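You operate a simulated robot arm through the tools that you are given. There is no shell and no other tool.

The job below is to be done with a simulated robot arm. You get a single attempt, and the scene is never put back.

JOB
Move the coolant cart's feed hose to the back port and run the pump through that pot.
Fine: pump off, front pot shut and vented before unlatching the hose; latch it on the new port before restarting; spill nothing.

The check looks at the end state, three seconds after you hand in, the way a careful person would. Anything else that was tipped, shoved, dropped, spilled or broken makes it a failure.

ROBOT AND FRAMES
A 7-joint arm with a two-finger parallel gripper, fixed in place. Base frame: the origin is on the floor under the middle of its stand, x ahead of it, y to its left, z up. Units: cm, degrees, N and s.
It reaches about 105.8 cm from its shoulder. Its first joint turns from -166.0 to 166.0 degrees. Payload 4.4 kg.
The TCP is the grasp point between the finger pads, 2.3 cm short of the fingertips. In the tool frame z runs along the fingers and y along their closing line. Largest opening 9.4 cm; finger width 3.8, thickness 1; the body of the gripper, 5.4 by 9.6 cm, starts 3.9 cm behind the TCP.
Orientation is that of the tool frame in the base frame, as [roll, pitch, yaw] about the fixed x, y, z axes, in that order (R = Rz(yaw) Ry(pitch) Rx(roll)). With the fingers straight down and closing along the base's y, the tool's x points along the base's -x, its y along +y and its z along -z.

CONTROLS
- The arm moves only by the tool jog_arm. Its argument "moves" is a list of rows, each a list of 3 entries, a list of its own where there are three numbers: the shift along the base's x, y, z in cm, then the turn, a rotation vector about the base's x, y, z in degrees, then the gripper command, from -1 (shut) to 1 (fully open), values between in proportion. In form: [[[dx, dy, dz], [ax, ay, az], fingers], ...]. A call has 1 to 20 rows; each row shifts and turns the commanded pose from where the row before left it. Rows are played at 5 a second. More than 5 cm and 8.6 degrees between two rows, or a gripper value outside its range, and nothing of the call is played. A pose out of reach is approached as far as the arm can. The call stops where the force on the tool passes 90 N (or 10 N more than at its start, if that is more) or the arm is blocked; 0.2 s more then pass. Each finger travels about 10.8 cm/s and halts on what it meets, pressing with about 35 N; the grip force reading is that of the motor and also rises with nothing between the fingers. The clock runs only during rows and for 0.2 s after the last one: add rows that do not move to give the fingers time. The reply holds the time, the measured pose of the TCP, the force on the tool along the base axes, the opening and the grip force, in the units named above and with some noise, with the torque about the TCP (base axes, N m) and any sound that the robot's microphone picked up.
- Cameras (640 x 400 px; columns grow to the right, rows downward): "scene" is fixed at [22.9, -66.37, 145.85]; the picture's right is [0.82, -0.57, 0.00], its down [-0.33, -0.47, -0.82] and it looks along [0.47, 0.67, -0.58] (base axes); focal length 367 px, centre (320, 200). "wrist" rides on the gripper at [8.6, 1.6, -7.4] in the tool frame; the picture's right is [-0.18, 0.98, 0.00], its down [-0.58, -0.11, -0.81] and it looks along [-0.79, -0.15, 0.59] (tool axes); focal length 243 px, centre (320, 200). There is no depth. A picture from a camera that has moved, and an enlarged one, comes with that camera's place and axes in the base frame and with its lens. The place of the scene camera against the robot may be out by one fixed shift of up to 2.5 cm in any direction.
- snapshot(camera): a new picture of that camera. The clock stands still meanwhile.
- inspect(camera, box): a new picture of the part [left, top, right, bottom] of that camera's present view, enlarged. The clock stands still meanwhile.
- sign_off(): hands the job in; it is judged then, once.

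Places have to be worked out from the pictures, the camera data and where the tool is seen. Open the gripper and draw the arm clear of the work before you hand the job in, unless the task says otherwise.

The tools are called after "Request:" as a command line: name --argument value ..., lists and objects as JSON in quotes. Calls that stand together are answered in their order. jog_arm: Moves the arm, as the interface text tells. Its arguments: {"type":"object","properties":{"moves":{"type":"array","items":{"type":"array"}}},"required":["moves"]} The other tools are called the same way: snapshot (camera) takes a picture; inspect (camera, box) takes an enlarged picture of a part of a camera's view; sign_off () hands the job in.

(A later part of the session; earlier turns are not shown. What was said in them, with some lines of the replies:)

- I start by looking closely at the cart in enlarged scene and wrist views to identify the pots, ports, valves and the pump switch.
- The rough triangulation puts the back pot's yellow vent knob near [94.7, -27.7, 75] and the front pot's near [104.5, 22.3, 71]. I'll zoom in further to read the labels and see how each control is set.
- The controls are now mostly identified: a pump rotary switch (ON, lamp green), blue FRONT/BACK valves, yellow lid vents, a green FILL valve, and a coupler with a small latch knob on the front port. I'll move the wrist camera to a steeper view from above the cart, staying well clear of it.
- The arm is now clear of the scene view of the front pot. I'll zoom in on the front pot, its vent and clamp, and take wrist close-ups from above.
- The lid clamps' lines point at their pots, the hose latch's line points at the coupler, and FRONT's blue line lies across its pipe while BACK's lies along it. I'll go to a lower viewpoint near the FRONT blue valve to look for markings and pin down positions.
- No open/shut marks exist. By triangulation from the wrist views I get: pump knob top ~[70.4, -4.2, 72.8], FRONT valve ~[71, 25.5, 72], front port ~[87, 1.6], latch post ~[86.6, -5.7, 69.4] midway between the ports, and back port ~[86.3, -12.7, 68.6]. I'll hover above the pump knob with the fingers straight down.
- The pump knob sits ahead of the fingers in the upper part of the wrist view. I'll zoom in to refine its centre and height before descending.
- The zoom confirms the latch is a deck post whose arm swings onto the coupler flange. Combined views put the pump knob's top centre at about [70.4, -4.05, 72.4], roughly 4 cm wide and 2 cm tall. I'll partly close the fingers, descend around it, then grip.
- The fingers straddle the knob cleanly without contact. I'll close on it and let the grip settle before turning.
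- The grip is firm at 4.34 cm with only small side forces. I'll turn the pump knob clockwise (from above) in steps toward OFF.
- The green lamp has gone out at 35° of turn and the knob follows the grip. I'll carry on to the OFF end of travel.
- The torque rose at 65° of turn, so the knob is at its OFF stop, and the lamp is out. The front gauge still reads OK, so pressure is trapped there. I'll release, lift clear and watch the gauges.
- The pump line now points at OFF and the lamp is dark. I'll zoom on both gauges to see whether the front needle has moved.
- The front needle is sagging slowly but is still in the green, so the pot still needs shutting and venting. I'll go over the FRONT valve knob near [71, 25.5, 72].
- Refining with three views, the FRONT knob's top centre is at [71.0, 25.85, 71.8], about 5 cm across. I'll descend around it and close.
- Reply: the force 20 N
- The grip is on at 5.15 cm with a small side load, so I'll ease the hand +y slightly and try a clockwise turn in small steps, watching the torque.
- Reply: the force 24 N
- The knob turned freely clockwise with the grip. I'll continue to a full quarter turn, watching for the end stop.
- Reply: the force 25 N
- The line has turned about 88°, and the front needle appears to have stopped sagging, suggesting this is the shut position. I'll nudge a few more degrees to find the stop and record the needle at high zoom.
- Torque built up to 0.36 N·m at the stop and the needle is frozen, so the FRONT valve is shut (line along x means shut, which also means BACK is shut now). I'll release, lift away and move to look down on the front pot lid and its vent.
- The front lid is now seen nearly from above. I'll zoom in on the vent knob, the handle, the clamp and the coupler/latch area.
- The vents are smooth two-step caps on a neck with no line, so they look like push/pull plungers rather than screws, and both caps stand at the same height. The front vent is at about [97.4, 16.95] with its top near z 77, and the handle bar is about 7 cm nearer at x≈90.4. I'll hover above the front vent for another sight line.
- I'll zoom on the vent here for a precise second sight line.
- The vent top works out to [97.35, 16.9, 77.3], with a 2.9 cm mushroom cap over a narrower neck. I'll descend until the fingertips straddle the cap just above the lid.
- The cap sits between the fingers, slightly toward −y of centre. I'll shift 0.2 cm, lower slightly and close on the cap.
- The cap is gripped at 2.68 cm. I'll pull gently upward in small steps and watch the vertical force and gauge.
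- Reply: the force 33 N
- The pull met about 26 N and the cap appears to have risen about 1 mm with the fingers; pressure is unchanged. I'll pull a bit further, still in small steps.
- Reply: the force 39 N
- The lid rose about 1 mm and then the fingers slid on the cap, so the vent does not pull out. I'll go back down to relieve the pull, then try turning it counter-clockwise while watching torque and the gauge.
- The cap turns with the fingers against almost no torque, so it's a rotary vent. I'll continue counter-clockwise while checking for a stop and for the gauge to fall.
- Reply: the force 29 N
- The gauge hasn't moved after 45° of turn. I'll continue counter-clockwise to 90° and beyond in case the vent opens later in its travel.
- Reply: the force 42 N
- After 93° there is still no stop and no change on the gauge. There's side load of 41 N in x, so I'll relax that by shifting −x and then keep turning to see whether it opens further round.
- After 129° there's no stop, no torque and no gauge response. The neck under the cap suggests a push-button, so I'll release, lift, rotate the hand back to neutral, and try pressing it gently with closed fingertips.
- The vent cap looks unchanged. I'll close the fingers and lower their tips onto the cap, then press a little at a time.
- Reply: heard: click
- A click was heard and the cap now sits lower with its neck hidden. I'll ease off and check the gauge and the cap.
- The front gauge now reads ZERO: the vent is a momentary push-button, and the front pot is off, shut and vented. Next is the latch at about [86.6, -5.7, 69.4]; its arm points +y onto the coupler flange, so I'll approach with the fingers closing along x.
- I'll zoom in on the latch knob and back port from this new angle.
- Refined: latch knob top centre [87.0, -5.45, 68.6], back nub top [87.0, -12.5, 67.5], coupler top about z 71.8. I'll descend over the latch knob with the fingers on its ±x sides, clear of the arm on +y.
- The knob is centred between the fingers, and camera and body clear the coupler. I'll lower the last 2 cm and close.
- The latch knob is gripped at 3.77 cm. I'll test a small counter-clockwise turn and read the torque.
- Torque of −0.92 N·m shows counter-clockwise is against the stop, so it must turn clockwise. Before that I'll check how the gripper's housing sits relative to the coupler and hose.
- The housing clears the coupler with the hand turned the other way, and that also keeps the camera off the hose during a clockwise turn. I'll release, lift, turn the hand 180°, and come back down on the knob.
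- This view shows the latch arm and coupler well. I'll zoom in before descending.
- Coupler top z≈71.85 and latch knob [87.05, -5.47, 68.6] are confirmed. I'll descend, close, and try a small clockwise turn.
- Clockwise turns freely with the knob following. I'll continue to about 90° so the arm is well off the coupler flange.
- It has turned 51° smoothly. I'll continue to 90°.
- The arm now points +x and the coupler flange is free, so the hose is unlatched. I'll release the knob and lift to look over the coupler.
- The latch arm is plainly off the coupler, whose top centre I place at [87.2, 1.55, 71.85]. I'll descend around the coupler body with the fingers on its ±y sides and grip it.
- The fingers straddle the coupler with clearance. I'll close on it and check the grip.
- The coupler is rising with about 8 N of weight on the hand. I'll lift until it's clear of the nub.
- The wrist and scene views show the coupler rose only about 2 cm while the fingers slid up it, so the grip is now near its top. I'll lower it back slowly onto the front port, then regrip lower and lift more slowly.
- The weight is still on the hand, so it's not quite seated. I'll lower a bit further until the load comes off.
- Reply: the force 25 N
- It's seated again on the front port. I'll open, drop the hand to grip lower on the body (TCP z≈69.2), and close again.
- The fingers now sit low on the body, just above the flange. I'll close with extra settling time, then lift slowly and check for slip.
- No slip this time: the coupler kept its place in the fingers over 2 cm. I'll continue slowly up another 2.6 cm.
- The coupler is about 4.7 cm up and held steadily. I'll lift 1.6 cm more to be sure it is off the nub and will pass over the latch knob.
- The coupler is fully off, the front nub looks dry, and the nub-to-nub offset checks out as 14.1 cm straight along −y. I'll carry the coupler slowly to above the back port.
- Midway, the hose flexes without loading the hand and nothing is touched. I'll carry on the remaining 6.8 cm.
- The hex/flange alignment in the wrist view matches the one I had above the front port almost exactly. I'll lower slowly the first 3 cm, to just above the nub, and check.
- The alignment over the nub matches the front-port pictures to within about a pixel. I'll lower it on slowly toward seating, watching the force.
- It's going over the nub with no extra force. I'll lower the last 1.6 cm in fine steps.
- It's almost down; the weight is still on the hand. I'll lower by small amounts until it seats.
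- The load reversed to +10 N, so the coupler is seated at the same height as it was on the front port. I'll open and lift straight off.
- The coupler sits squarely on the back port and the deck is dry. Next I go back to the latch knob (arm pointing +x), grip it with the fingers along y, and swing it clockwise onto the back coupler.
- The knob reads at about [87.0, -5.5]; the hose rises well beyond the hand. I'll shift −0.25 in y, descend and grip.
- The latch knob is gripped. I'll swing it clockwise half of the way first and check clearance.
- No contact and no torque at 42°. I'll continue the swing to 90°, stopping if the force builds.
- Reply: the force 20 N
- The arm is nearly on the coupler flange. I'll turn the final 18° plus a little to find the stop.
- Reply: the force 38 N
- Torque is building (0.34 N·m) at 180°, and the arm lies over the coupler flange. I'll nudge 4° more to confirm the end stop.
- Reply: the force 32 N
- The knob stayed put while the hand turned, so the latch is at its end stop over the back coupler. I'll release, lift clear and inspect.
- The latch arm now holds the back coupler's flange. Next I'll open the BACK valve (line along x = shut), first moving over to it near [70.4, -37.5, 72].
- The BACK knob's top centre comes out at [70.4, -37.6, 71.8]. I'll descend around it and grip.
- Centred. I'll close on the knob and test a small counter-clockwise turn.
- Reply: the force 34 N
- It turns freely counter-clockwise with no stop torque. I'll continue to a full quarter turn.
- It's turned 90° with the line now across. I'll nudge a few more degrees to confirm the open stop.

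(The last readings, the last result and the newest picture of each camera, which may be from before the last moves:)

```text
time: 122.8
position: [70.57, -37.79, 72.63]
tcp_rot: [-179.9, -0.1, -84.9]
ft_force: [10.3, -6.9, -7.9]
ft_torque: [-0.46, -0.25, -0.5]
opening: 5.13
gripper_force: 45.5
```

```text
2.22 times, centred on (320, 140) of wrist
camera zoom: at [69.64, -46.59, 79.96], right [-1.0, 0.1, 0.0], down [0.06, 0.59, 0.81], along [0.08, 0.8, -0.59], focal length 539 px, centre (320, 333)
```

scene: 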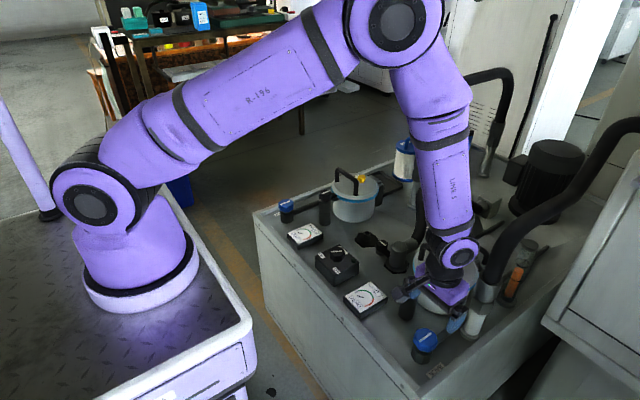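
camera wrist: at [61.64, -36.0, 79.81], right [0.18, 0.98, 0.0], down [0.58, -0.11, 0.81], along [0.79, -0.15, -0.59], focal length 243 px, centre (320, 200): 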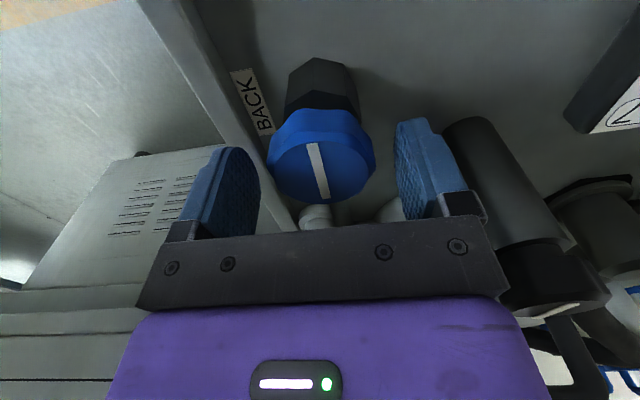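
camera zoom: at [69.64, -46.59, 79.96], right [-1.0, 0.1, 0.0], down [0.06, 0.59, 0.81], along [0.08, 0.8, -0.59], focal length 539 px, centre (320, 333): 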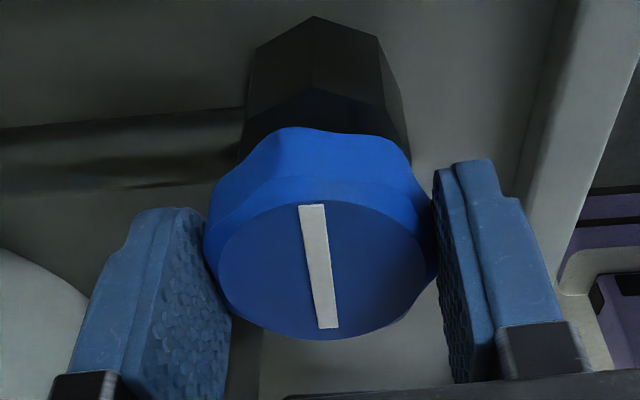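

Torque of −0.5 N·m and the hand slipping on the knob confirm BACK is fully open. I'll release, lift, and travel back to above the pump switch with the hand turned for the OFF→ON stroke.

Request:
jog_arm --moves '[[[0, 0, 0], [0, 0, -2], -0.2], [[0, 0, 0], [0, 0, 0], 0.6], [[0, 0, 0], [0, 0, 0], 0.8], [[0, 0, 4], [0, 0, 0], 0.8], [[0, 0, 4], [0, 0, 0], 0.8], [[0, 0, 4], [0, 0, 0], 0.8], [[0, 2, 1], [0, 0, -8], 0.8], [[0, 2, 0], [0, 0, -8], 0.8], [[0, 2, 0], [0, 0, -8], 0.8], [[0, 2, 0], [0, 0, -8], 0.8], [[0, 2, 0], [0, 0, -8], 0.8], [[0, 2, 0], [0, 0, -8], 0.8], [[0, 2, 0], [0, 0, -8], 0.8], [[0, 2, 0], [0, 0, -8], 0.8], [[0, 2, 0], [0, 0, -8], 0.8], [[0, 2, 0], [0, 0, -8], 0.8], [[0, 2, 0], [0, 0, -8], 0.8], [[0, 2, 0], [0, 0, -8], 0.8], [[0, 2, 0], [0, 0, -6], 0.8], [[0, 0, 0], [0, 0, 0], 0.8]]'

Request:
snapshot --camera "wrist"

Request:
snapshot --camera "scene"

```text
time: 127.0
position: [70.37, -11.43, 85.55]
tcp_rot: [180.0, -0.1, 171.1]
ft_force: [0.3, -0.6, 0.4]
ft_torque: [-0.02, 0.0, 0.0]
opening: 8.47
gripper_force: 0.0
```

```text
taken
camera wrist: at [62.03, -8.6, 92.93], right [0.34, 0.94, 0.0], down [0.56, -0.2, 0.81], along [0.76, -0.27, -0.59], focal length 243 px, centre (320, 200)
```

wrist: 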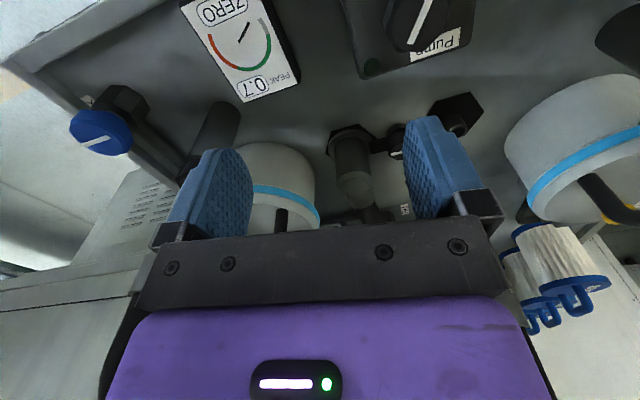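

```text
taken
```

scene: 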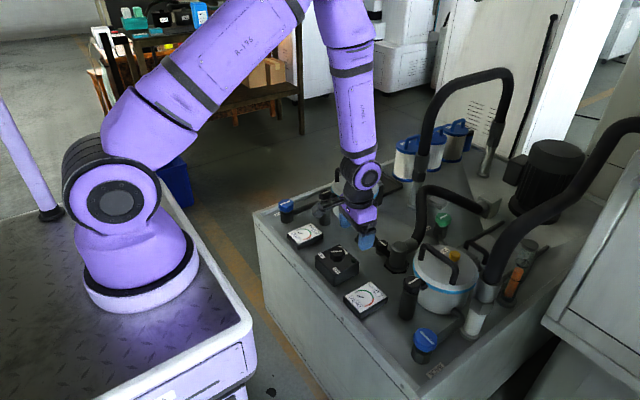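

Before restarting the pump, I'll check the latch, the BACK valve, the FILL valve and the back vent/clamp once more.

Request:
inspect --camera "scene" --box '[375, 225, 475, 295]'

Request:
inspect --camera "scene" --box '[390, 280, 490, 385]'

Request:
inspect --camera "scene" --box '[420, 195, 540, 310]'

Request:
inspect --camera "scene" --box '[270, 185, 390, 320]'

```text
5.71 times, centred on (425, 260) of scene
camera zoom: at [22.9, -66.37, 145.85], right [0.82, -0.57, 0.0], down [-0.33, -0.47, -0.82], along [0.47, 0.67, -0.58], focal length 2098 px, centre (-280, -143)
```

zoom: 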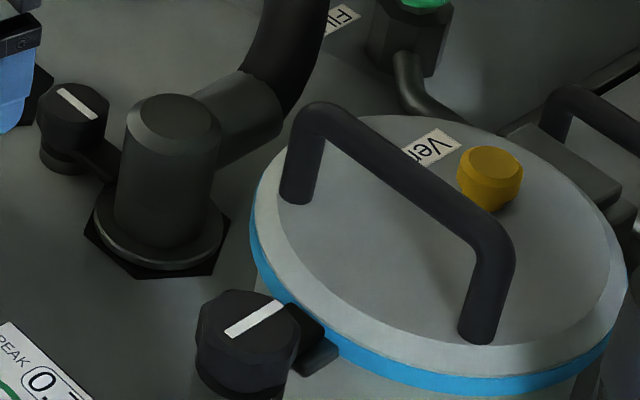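

```text
3.81 times, centred on (440, 332) of scene
camera zoom: at [22.9, -66.37, 145.85], right [0.82, -0.57, 0.0], down [-0.33, -0.47, -0.82], along [0.47, 0.67, -0.58], focal length 1399 px, centre (-137, -305)
```

zoom: 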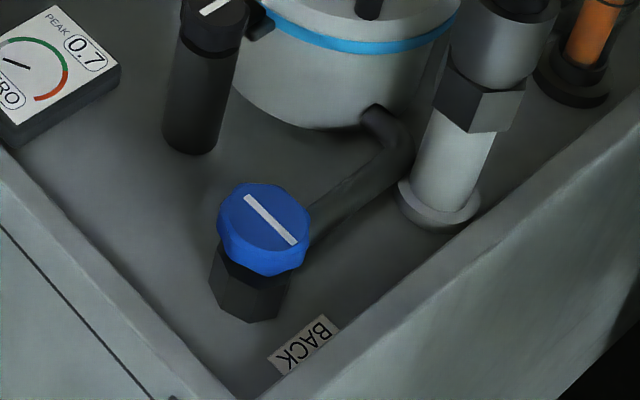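

```text
3.48 times, centred on (480, 252) of scene
camera zoom: at [22.9, -66.37, 145.85], right [0.82, -0.57, 0.0], down [-0.33, -0.47, -0.82], along [0.47, 0.67, -0.58], focal length 1277 px, centre (-236, 17)
```

zoom: 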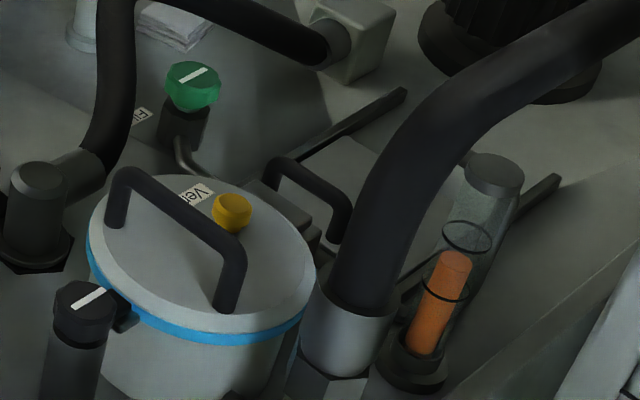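

```text
2.96 times, centred on (330, 252) of scene
camera zoom: at [22.9, -66.37, 145.85], right [0.82, -0.57, 0.0], down [-0.33, -0.47, -0.82], along [0.47, 0.67, -0.58], focal length 1088 px, centre (290, 44)
```

zoom: 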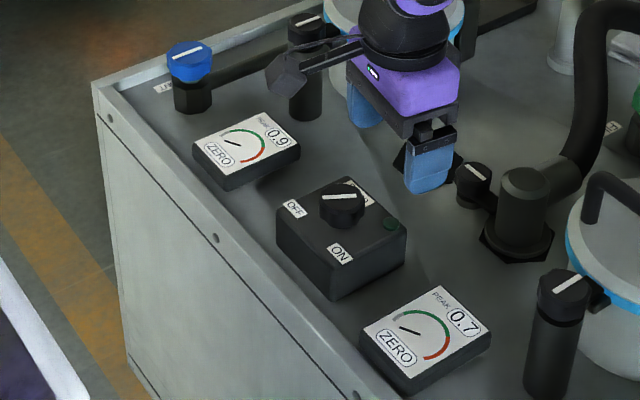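

Everything is set: hose latched on the back port, BACK open, FRONT shut, both lid clamps on, both gauges ZERO. I'll move over the pump knob with the hand turned to match the OFF position.

Request:
jog_arm --moves '[[[0, 1, 0], [0, 0, -8], 0.4], [[0, 1, 0], [0, 0, -8], 0.4], [[0, 1, 0], [0, 0, -8], 0.4], [[0, 1, 0], [0, 0, -8], 0.4], [[0, 1, 0], [0, 0, -8], 0.4], [[0, 1, 0], [0, 0, -8], 0.4], [[0, 1.4, 0], [0, 0, -8], 0.4], [[0, 0, -3], [0, 0, 0], 0.4], [[0, 0, -2], [0, 0, 0], 0.4], [[0, 0, 0], [0, 0, 0], 0.4]]'

Request:
snapshot --camera "wrist"

Request:
inspect --camera "scene" --box '[300, 210, 390, 290]'

```text
time: 129.2
position: [70.45, -4.12, 80.55]
tcp_rot: [-180.0, 0.0, 115.1]
ft_force: [0.2, 0.3, 1.1]
ft_torque: [0.04, -0.02, -0.01]
opening: 6.6
gripper_force: 0.1
```

```text
taken
camera wrist: at [68.25, 4.34, 87.87], right [0.97, 0.25, 0.0], down [0.15, -0.57, 0.81], along [0.2, -0.78, -0.59], focal length 243 px, centre (320, 200)
```

wrist: 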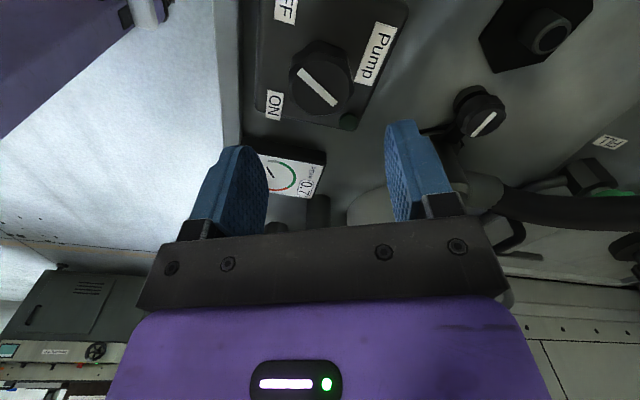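

```text
5.00 times, centred on (345, 250) of scene
camera zoom: at [22.9, -66.37, 145.85], right [0.82, -0.57, 0.0], down [-0.33, -0.47, -0.82], along [0.47, 0.67, -0.58], focal length 1836 px, centre (195, -50)
```

zoom: 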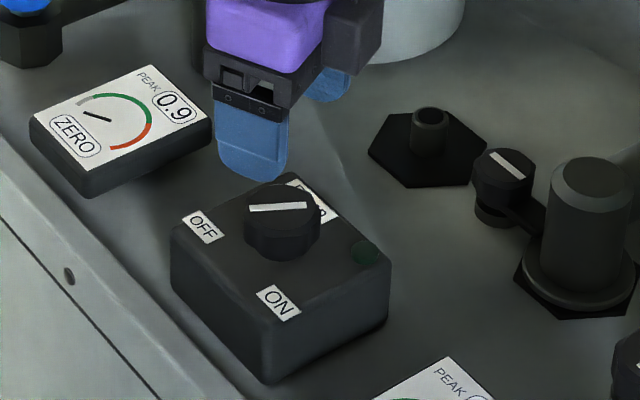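

The hand is centred over the knob in the OFF orientation. I'll descend and grip it.

Request:
jog_arm --moves '[[[0, 0.05, -3], [0, 0, 0], 0.4], [[0, 0, -2.3], [0, 0, 0], 0.4], [[0, 0, -1], [0, 0, 0], 0.4], [[0, 0, -1], [0, 0, 0], 0.4], [[0, 0, 0], [0, 0, 0], 0.0], [[0, 0, 0], [0, 0, 0], -0.4], [[0, 0, 0], [0, 0, 0], -1], [[0, 0, 0], [0, 0, 0], -1]]'

Request:
inspect --camera "wrist" --box '[220, 50, 420, 230]'

```text
time: 131.0
position: [70.52, -4.14, 73.24]
tcp_rot: [-180.0, 0.0, 115.1]
ft_force: [-0.9, -1.4, -6.9]
ft_torque: [-0.14, -0.57, 0.01]
opening: 4.37
gripper_force: 44.8
```

```text
2.22 times, centred on (320, 140) of wrist
camera zoom: at [68.36, 4.26, 80.6], right [0.97, 0.25, 0.0], down [0.15, -0.57, 0.81], along [0.2, -0.78, -0.59], focal length 539 px, centre (320, 333)
```

zoom: 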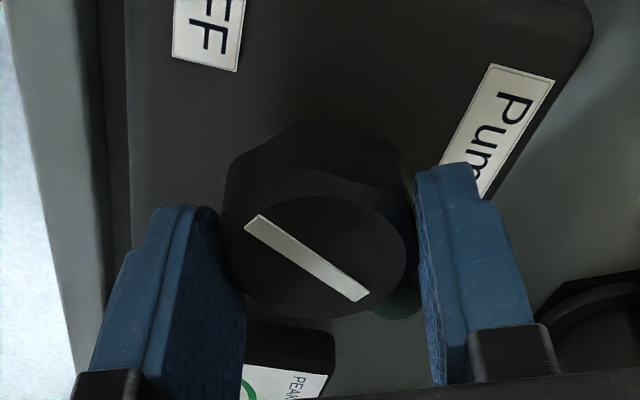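

The knob is gripped. I'll turn it counter-clockwise to ON and check the gauges right away.

Request:
jog_arm --moves '[[[0, 0, 0], [0, 0, 6.5], -1], [[0, 0, 0], [0, 0, 6.5], -1], [[0, 0, 0], [0, 0, 6.5], -1], [[0, 0, 0], [0, 0, 6.5], -1], [[0, 0, 0], [0, 0, 6.5], -1], [[0, 0, 0], [0, 0, 6.5], -1], [[0, 0, 0], [0, 0, 6.5], -1]]'

Request:
inspect --camera "scene" --box '[280, 205, 400, 320]'

Request:
inspect --camera "scene" --box '[335, 270, 395, 320]'

```text
time: 132.6
position: [70.63, -4.09, 73.25]
tcp_rot: [179.9, 0.1, 160.8]
ft_force: [28.2, 11.2, -13.6]
ft_torque: [0.01, 0.07, 0.03]
opening: 4.38
gripper_force: 45.0
```

```text
3.48 times, centred on (340, 262) of scene
camera zoom: at [22.9, -66.37, 145.85], right [0.82, -0.57, 0.0], down [-0.33, -0.47, -0.82], along [0.47, 0.67, -0.58], focal length 1277 px, centre (250, -17)
```

zoom: 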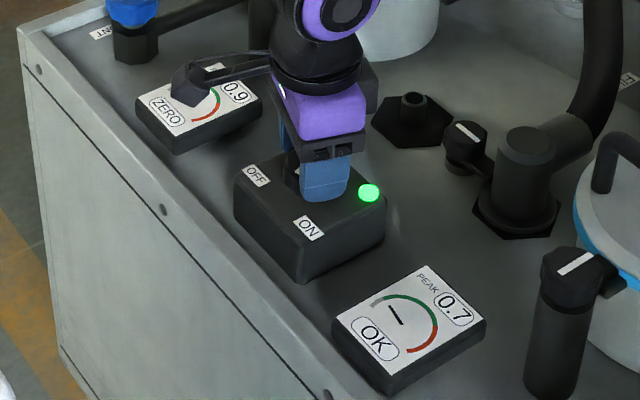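

```text
8.00 times, centred on (365, 295) of scene
camera zoom: at [22.9, -66.37, 145.85], right [0.82, -0.57, 0.0], down [-0.33, -0.47, -0.82], along [0.47, 0.67, -0.58], focal length 2938 px, centre (-40, -560)
```

zoom: 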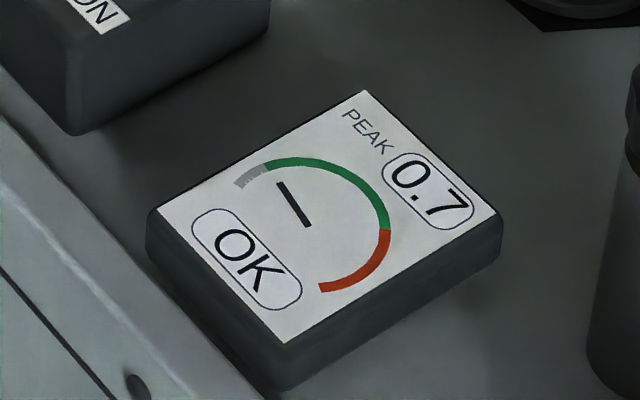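

The pump lamp is green, the back gauge has risen to OK in the green band and the front stays at ZERO. I'll finish the turn to the ON stop.

Request:
jog_arm --moves '[[[0, 0, 0], [0, 0, 5], -1], [[0, 0, 0], [0, 0, 5], -1], [[0, 0, 0], [0, 0, 5], -1], [[0, 0, 0], [0, 0, 4], -1], [[0, 0, 0], [0, 0, 0], -1]]'

Request:
inspect --camera "scene" --box '[335, 270, 395, 320]'

Request:
inspect --camera "wrist" --box '[220, 50, 420, 230]'

```text
time: 133.8
position: [70.43, -4.07, 73.18]
tcp_rot: [180.0, 0.0, 179.7]
ft_force: [21.9, 18.7, -7.1]
ft_torque: [0.4, -0.66, 0.02]
opening: 4.31
gripper_force: 44.9
```

```text
8.00 times, centred on (365, 295) of scene
camera zoom: at [22.9, -66.37, 145.85], right [0.82, -0.57, 0.0], down [-0.33, -0.47, -0.82], along [0.47, 0.67, -0.58], focal length 2938 px, centre (-40, -560)
```

zoom: 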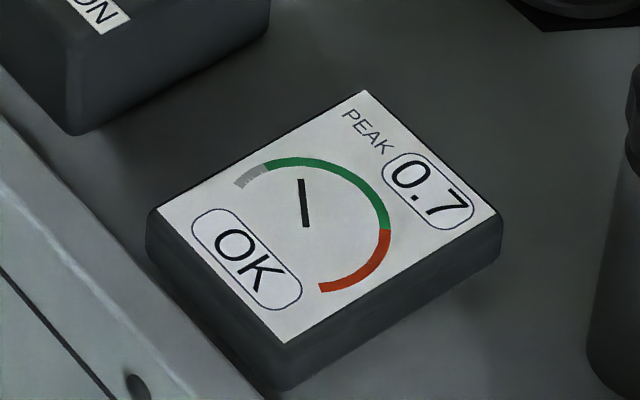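

```text
2.22 times, centred on (320, 140) of wrist
camera zoom: at [61.77, -2.43, 80.62], right [0.19, 0.98, 0.0], down [0.58, -0.11, 0.81], along [0.79, -0.15, -0.59], focal length 539 px, centre (320, 333)
```

zoom: 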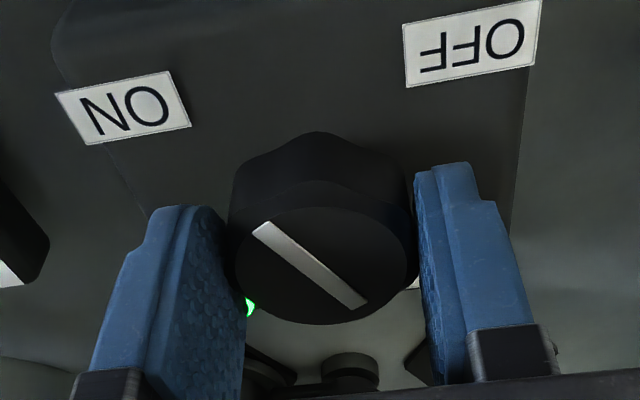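

The knob is back at its original ON angle and the needle is in the green. I'll release, lift clear and watch the gauge settle.

Request:
jog_arm --moves '[[[0, 0, 0], [0, 0, 0], 0.0], [[0, 0, 0], [0, 0, 0], 0.4], [[0, 0, 0], [0, 0, 0], 0.4], [[0, 0, 3], [0, 0, 0], 0.4], [[0, 0, 4], [0, 0, 0], 0.6], [[-1, 0, 4], [0, 0, 0], 1], [[-2, 0, 4], [0, 0, 0], 1], [[-2, 0, 4], [0, 0, 0], 1], [[-3, 0, 3], [0, 0, 0], 1], [[-3, 0, 3], [0, 0, 0], 1], [[-3, 0, 3], [0, 0, 0], 1], [[0, 0, 0], [0, 0, 0], 1], [[0, 0, 0], [0, 0, 0], 1]]'

Request:
snapshot --camera "scene"

Request:
inspect --camera "scene" --box '[280, 205, 400, 320]'

Request:
inspect --camera "scene" --box '[335, 270, 395, 320]'

Request:
inspect --camera "scene" --box '[370, 215, 490, 320]'

Request:
snapshot --camera "wrist"

```text
time: 136.6
position: [56.42, -4.14, 101.29]
tcp_rot: [180.0, 0.1, 179.7]
ft_force: [0.1, 0.2, 0.1]
ft_torque: [-0.02, -0.01, 0.03]
opening: 9.41
gripper_force: 0.2
```

```text
taken
```

scene: 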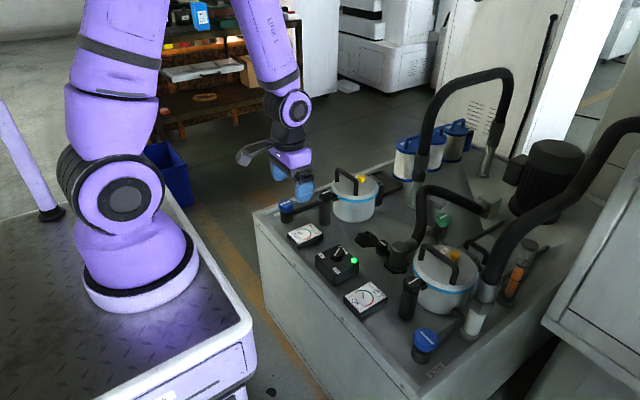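

```text
3.48 times, centred on (340, 262) of scene
camera zoom: at [22.9, -66.37, 145.85], right [0.82, -0.57, 0.0], down [-0.33, -0.47, -0.82], along [0.47, 0.67, -0.58], focal length 1277 px, centre (250, -17)
```

zoom: 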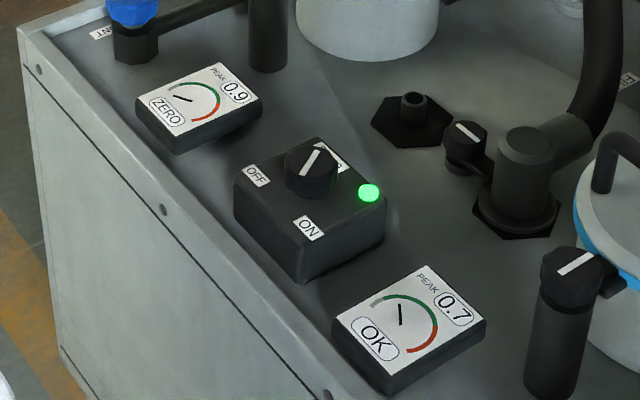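

```text
8.00 times, centred on (365, 295) of scene
camera zoom: at [22.9, -66.37, 145.85], right [0.82, -0.57, 0.0], down [-0.33, -0.47, -0.82], along [0.47, 0.67, -0.58], focal length 2938 px, centre (-40, -560)
```

zoom: 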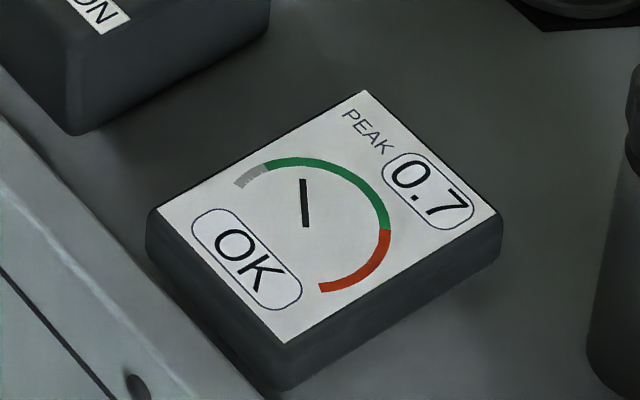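

```text
3.81 times, centred on (430, 268) of scene
camera zoom: at [22.9, -66.37, 145.85], right [0.82, -0.57, 0.0], down [-0.33, -0.47, -0.82], along [0.47, 0.67, -0.58], focal length 1399 px, centre (-99, -57)
```

zoom: 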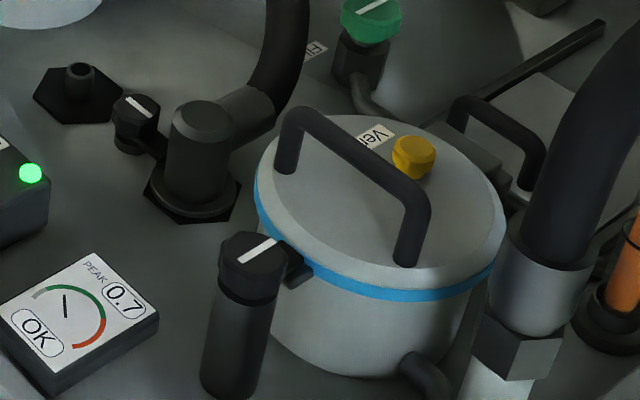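

```text
taken
camera wrist: at [47.85, -2.52, 108.79], right [0.19, 0.98, 0.0], down [0.58, -0.11, 0.81], along [0.79, -0.15, -0.59], focal length 243 px, centre (320, 200)
```

wrist: 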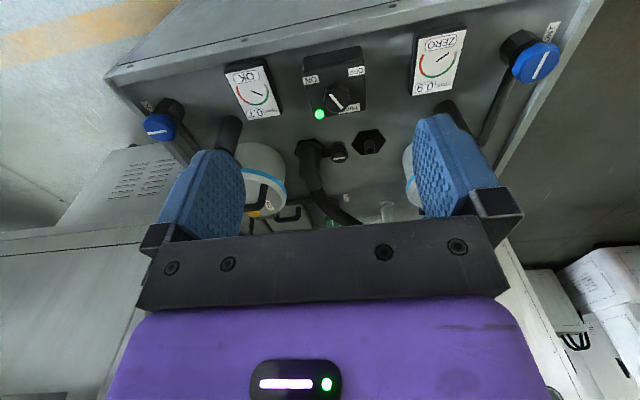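

The back gauge holds steady at OK with peak 0.7, and the front is at ZERO. I'll wait a few seconds while moving the arm further clear, then check for leaks, the sight glass, and the front lid.

Request:
jog_arm --moves '[[[-1, -2, 1.5], [0, 0, 0], 1], [[0, -2, 1.5], [0, 0, 0], 1], [[0, -2, 1.5], [0, 0, 0], 1], [[0, -2, 1.5], [0, 0, 0], 1], [[0, -2, 1.5], [0, 0, 0], 1], [[0, -2, 1.5], [0, 0, 0], 1], [[0, 0, 0], [0, 0, 0], 1], [[0, 0, 0], [0, 0, 0], 1], [[0, 0, 0], [0, 0, 0], 1], [[0, 0, 0], [0, 0, 0], 1], [[0, 0, 0], [0, 0, 0], 1], [[0, 0, 0], [0, 0, 0], 1], [[0, 0, 0], [0, 0, 0], 1], [[0, 0, 0], [0, 0, 0], 1], [[0, 0, 0], [0, 0, 0], 1], [[0, 0, 0], [0, 0, 0], 1], [[0, 0, 0], [0, 0, 0], 1], [[0, 0, 0], [0, 0, 0], 1], [[0, 0, 0], [0, 0, 0], 1], [[0, 0, 0], [0, 0, 0], 1]]'

Request:
inspect --camera "scene" --box '[335, 270, 395, 320]'

Request:
inspect --camera "scene" --box '[420, 195, 540, 310]'

Request:
inspect --camera "scene" --box '[270, 155, 430, 285]'

Request:
snapshot --camera "scene"

```text
time: 140.8
position: [56.22, -16.15, 110.46]
tcp_rot: [180.0, 0.1, 179.6]
ft_force: [0.6, 0.2, -0.4]
ft_torque: [-0.01, -0.01, -0.03]
opening: 9.41
gripper_force: 0.1
out of reach, approached as far as the arm can: row 1
```

```text
8.00 times, centred on (365, 295) of scene
camera zoom: at [22.9, -66.37, 145.85], right [0.82, -0.57, 0.0], down [-0.33, -0.47, -0.82], along [0.47, 0.67, -0.58], focal length 2938 px, centre (-40, -560)
```

zoom: 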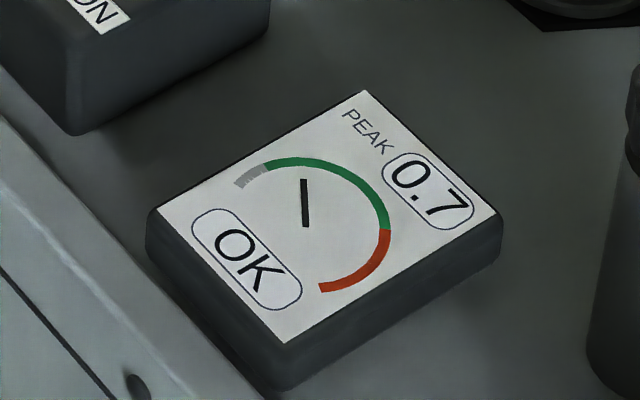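

```text
3.48 times, centred on (480, 252) of scene
camera zoom: at [22.9, -66.37, 145.85], right [0.82, -0.57, 0.0], down [-0.33, -0.47, -0.82], along [0.47, 0.67, -0.58], focal length 1277 px, centre (-236, 17)
```

zoom: 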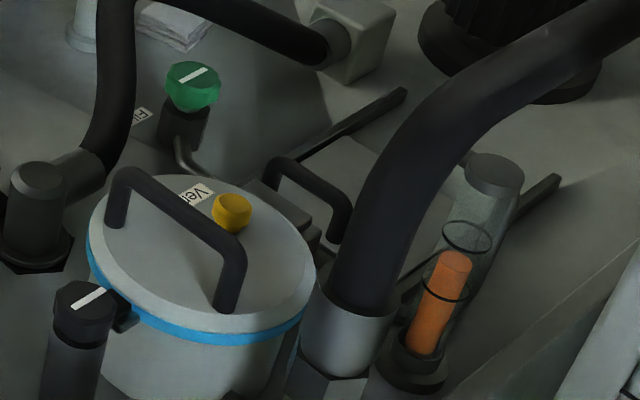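

```text
3.08 times, centred on (350, 220) of scene
camera zoom: at [22.9, -66.37, 145.85], right [0.82, -0.57, 0.0], down [-0.33, -0.47, -0.82], along [0.47, 0.67, -0.58], focal length 1130 px, centre (228, 138)
```

zoom: 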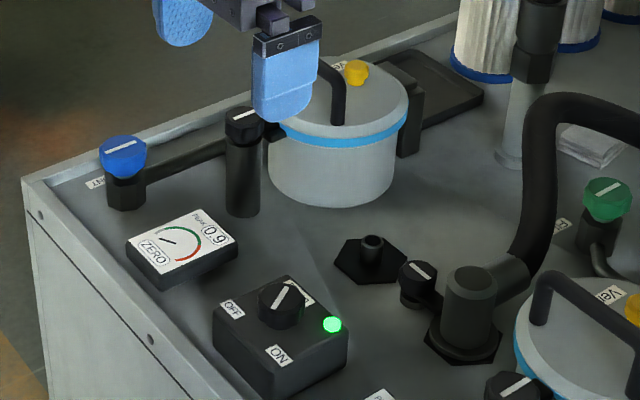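

```text
taken
```

scene: 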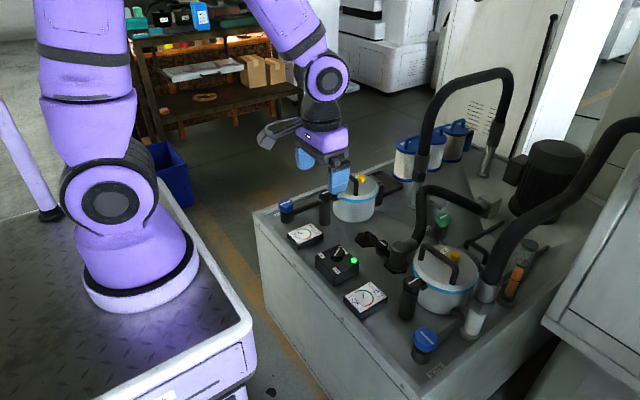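

The pump has now run steadily through the back pot for about 8 s:
- **Back:** the hose is latched on the back port, the valve is open, and the gauge is steady at OK with its peak still 0.7.
- **Front:** the pot is shut and its gauge reads ZERO.
- **Cart:** the deck is dry, nothing else has moved, and the gripper is open and well clear.

I'm handing the job in.

Request:
sign_off

```text
The job is handed in.
```

The coolant cart's feed hose is now latched on the back port, and the pump is running through the back pot. I've handed the job in, but I haven't seen the result of the check.

- **Shutdown:** I switched the pump off, shut the FRONT valve and pressed the front vent until its gauge read ZERO. Only then did I unlatch the hose.
- **Hose move:** The coupler slipped in the fingers on the first lift, so I set it back on the front port and regripped lower. I then moved it across and swung the latch onto the back coupler until it hit its stop.
- **Restart:** I opened the BACK valve before switching the pump on. The back gauge went to OK and held there for about 8 seconds, and its peak stayed at 0.7.
- **Front vent:** Before finding that it is a push-button, I pulled on the front vent cap, which lifted the lid about 1 mm. I also turned the cap about 130° counter-clockwise. The lid and cap look normal in the final pictures.

I saw no spills, and nothing else on the cart looks disturbed. The gripper is open and the arm is clear of the cart.
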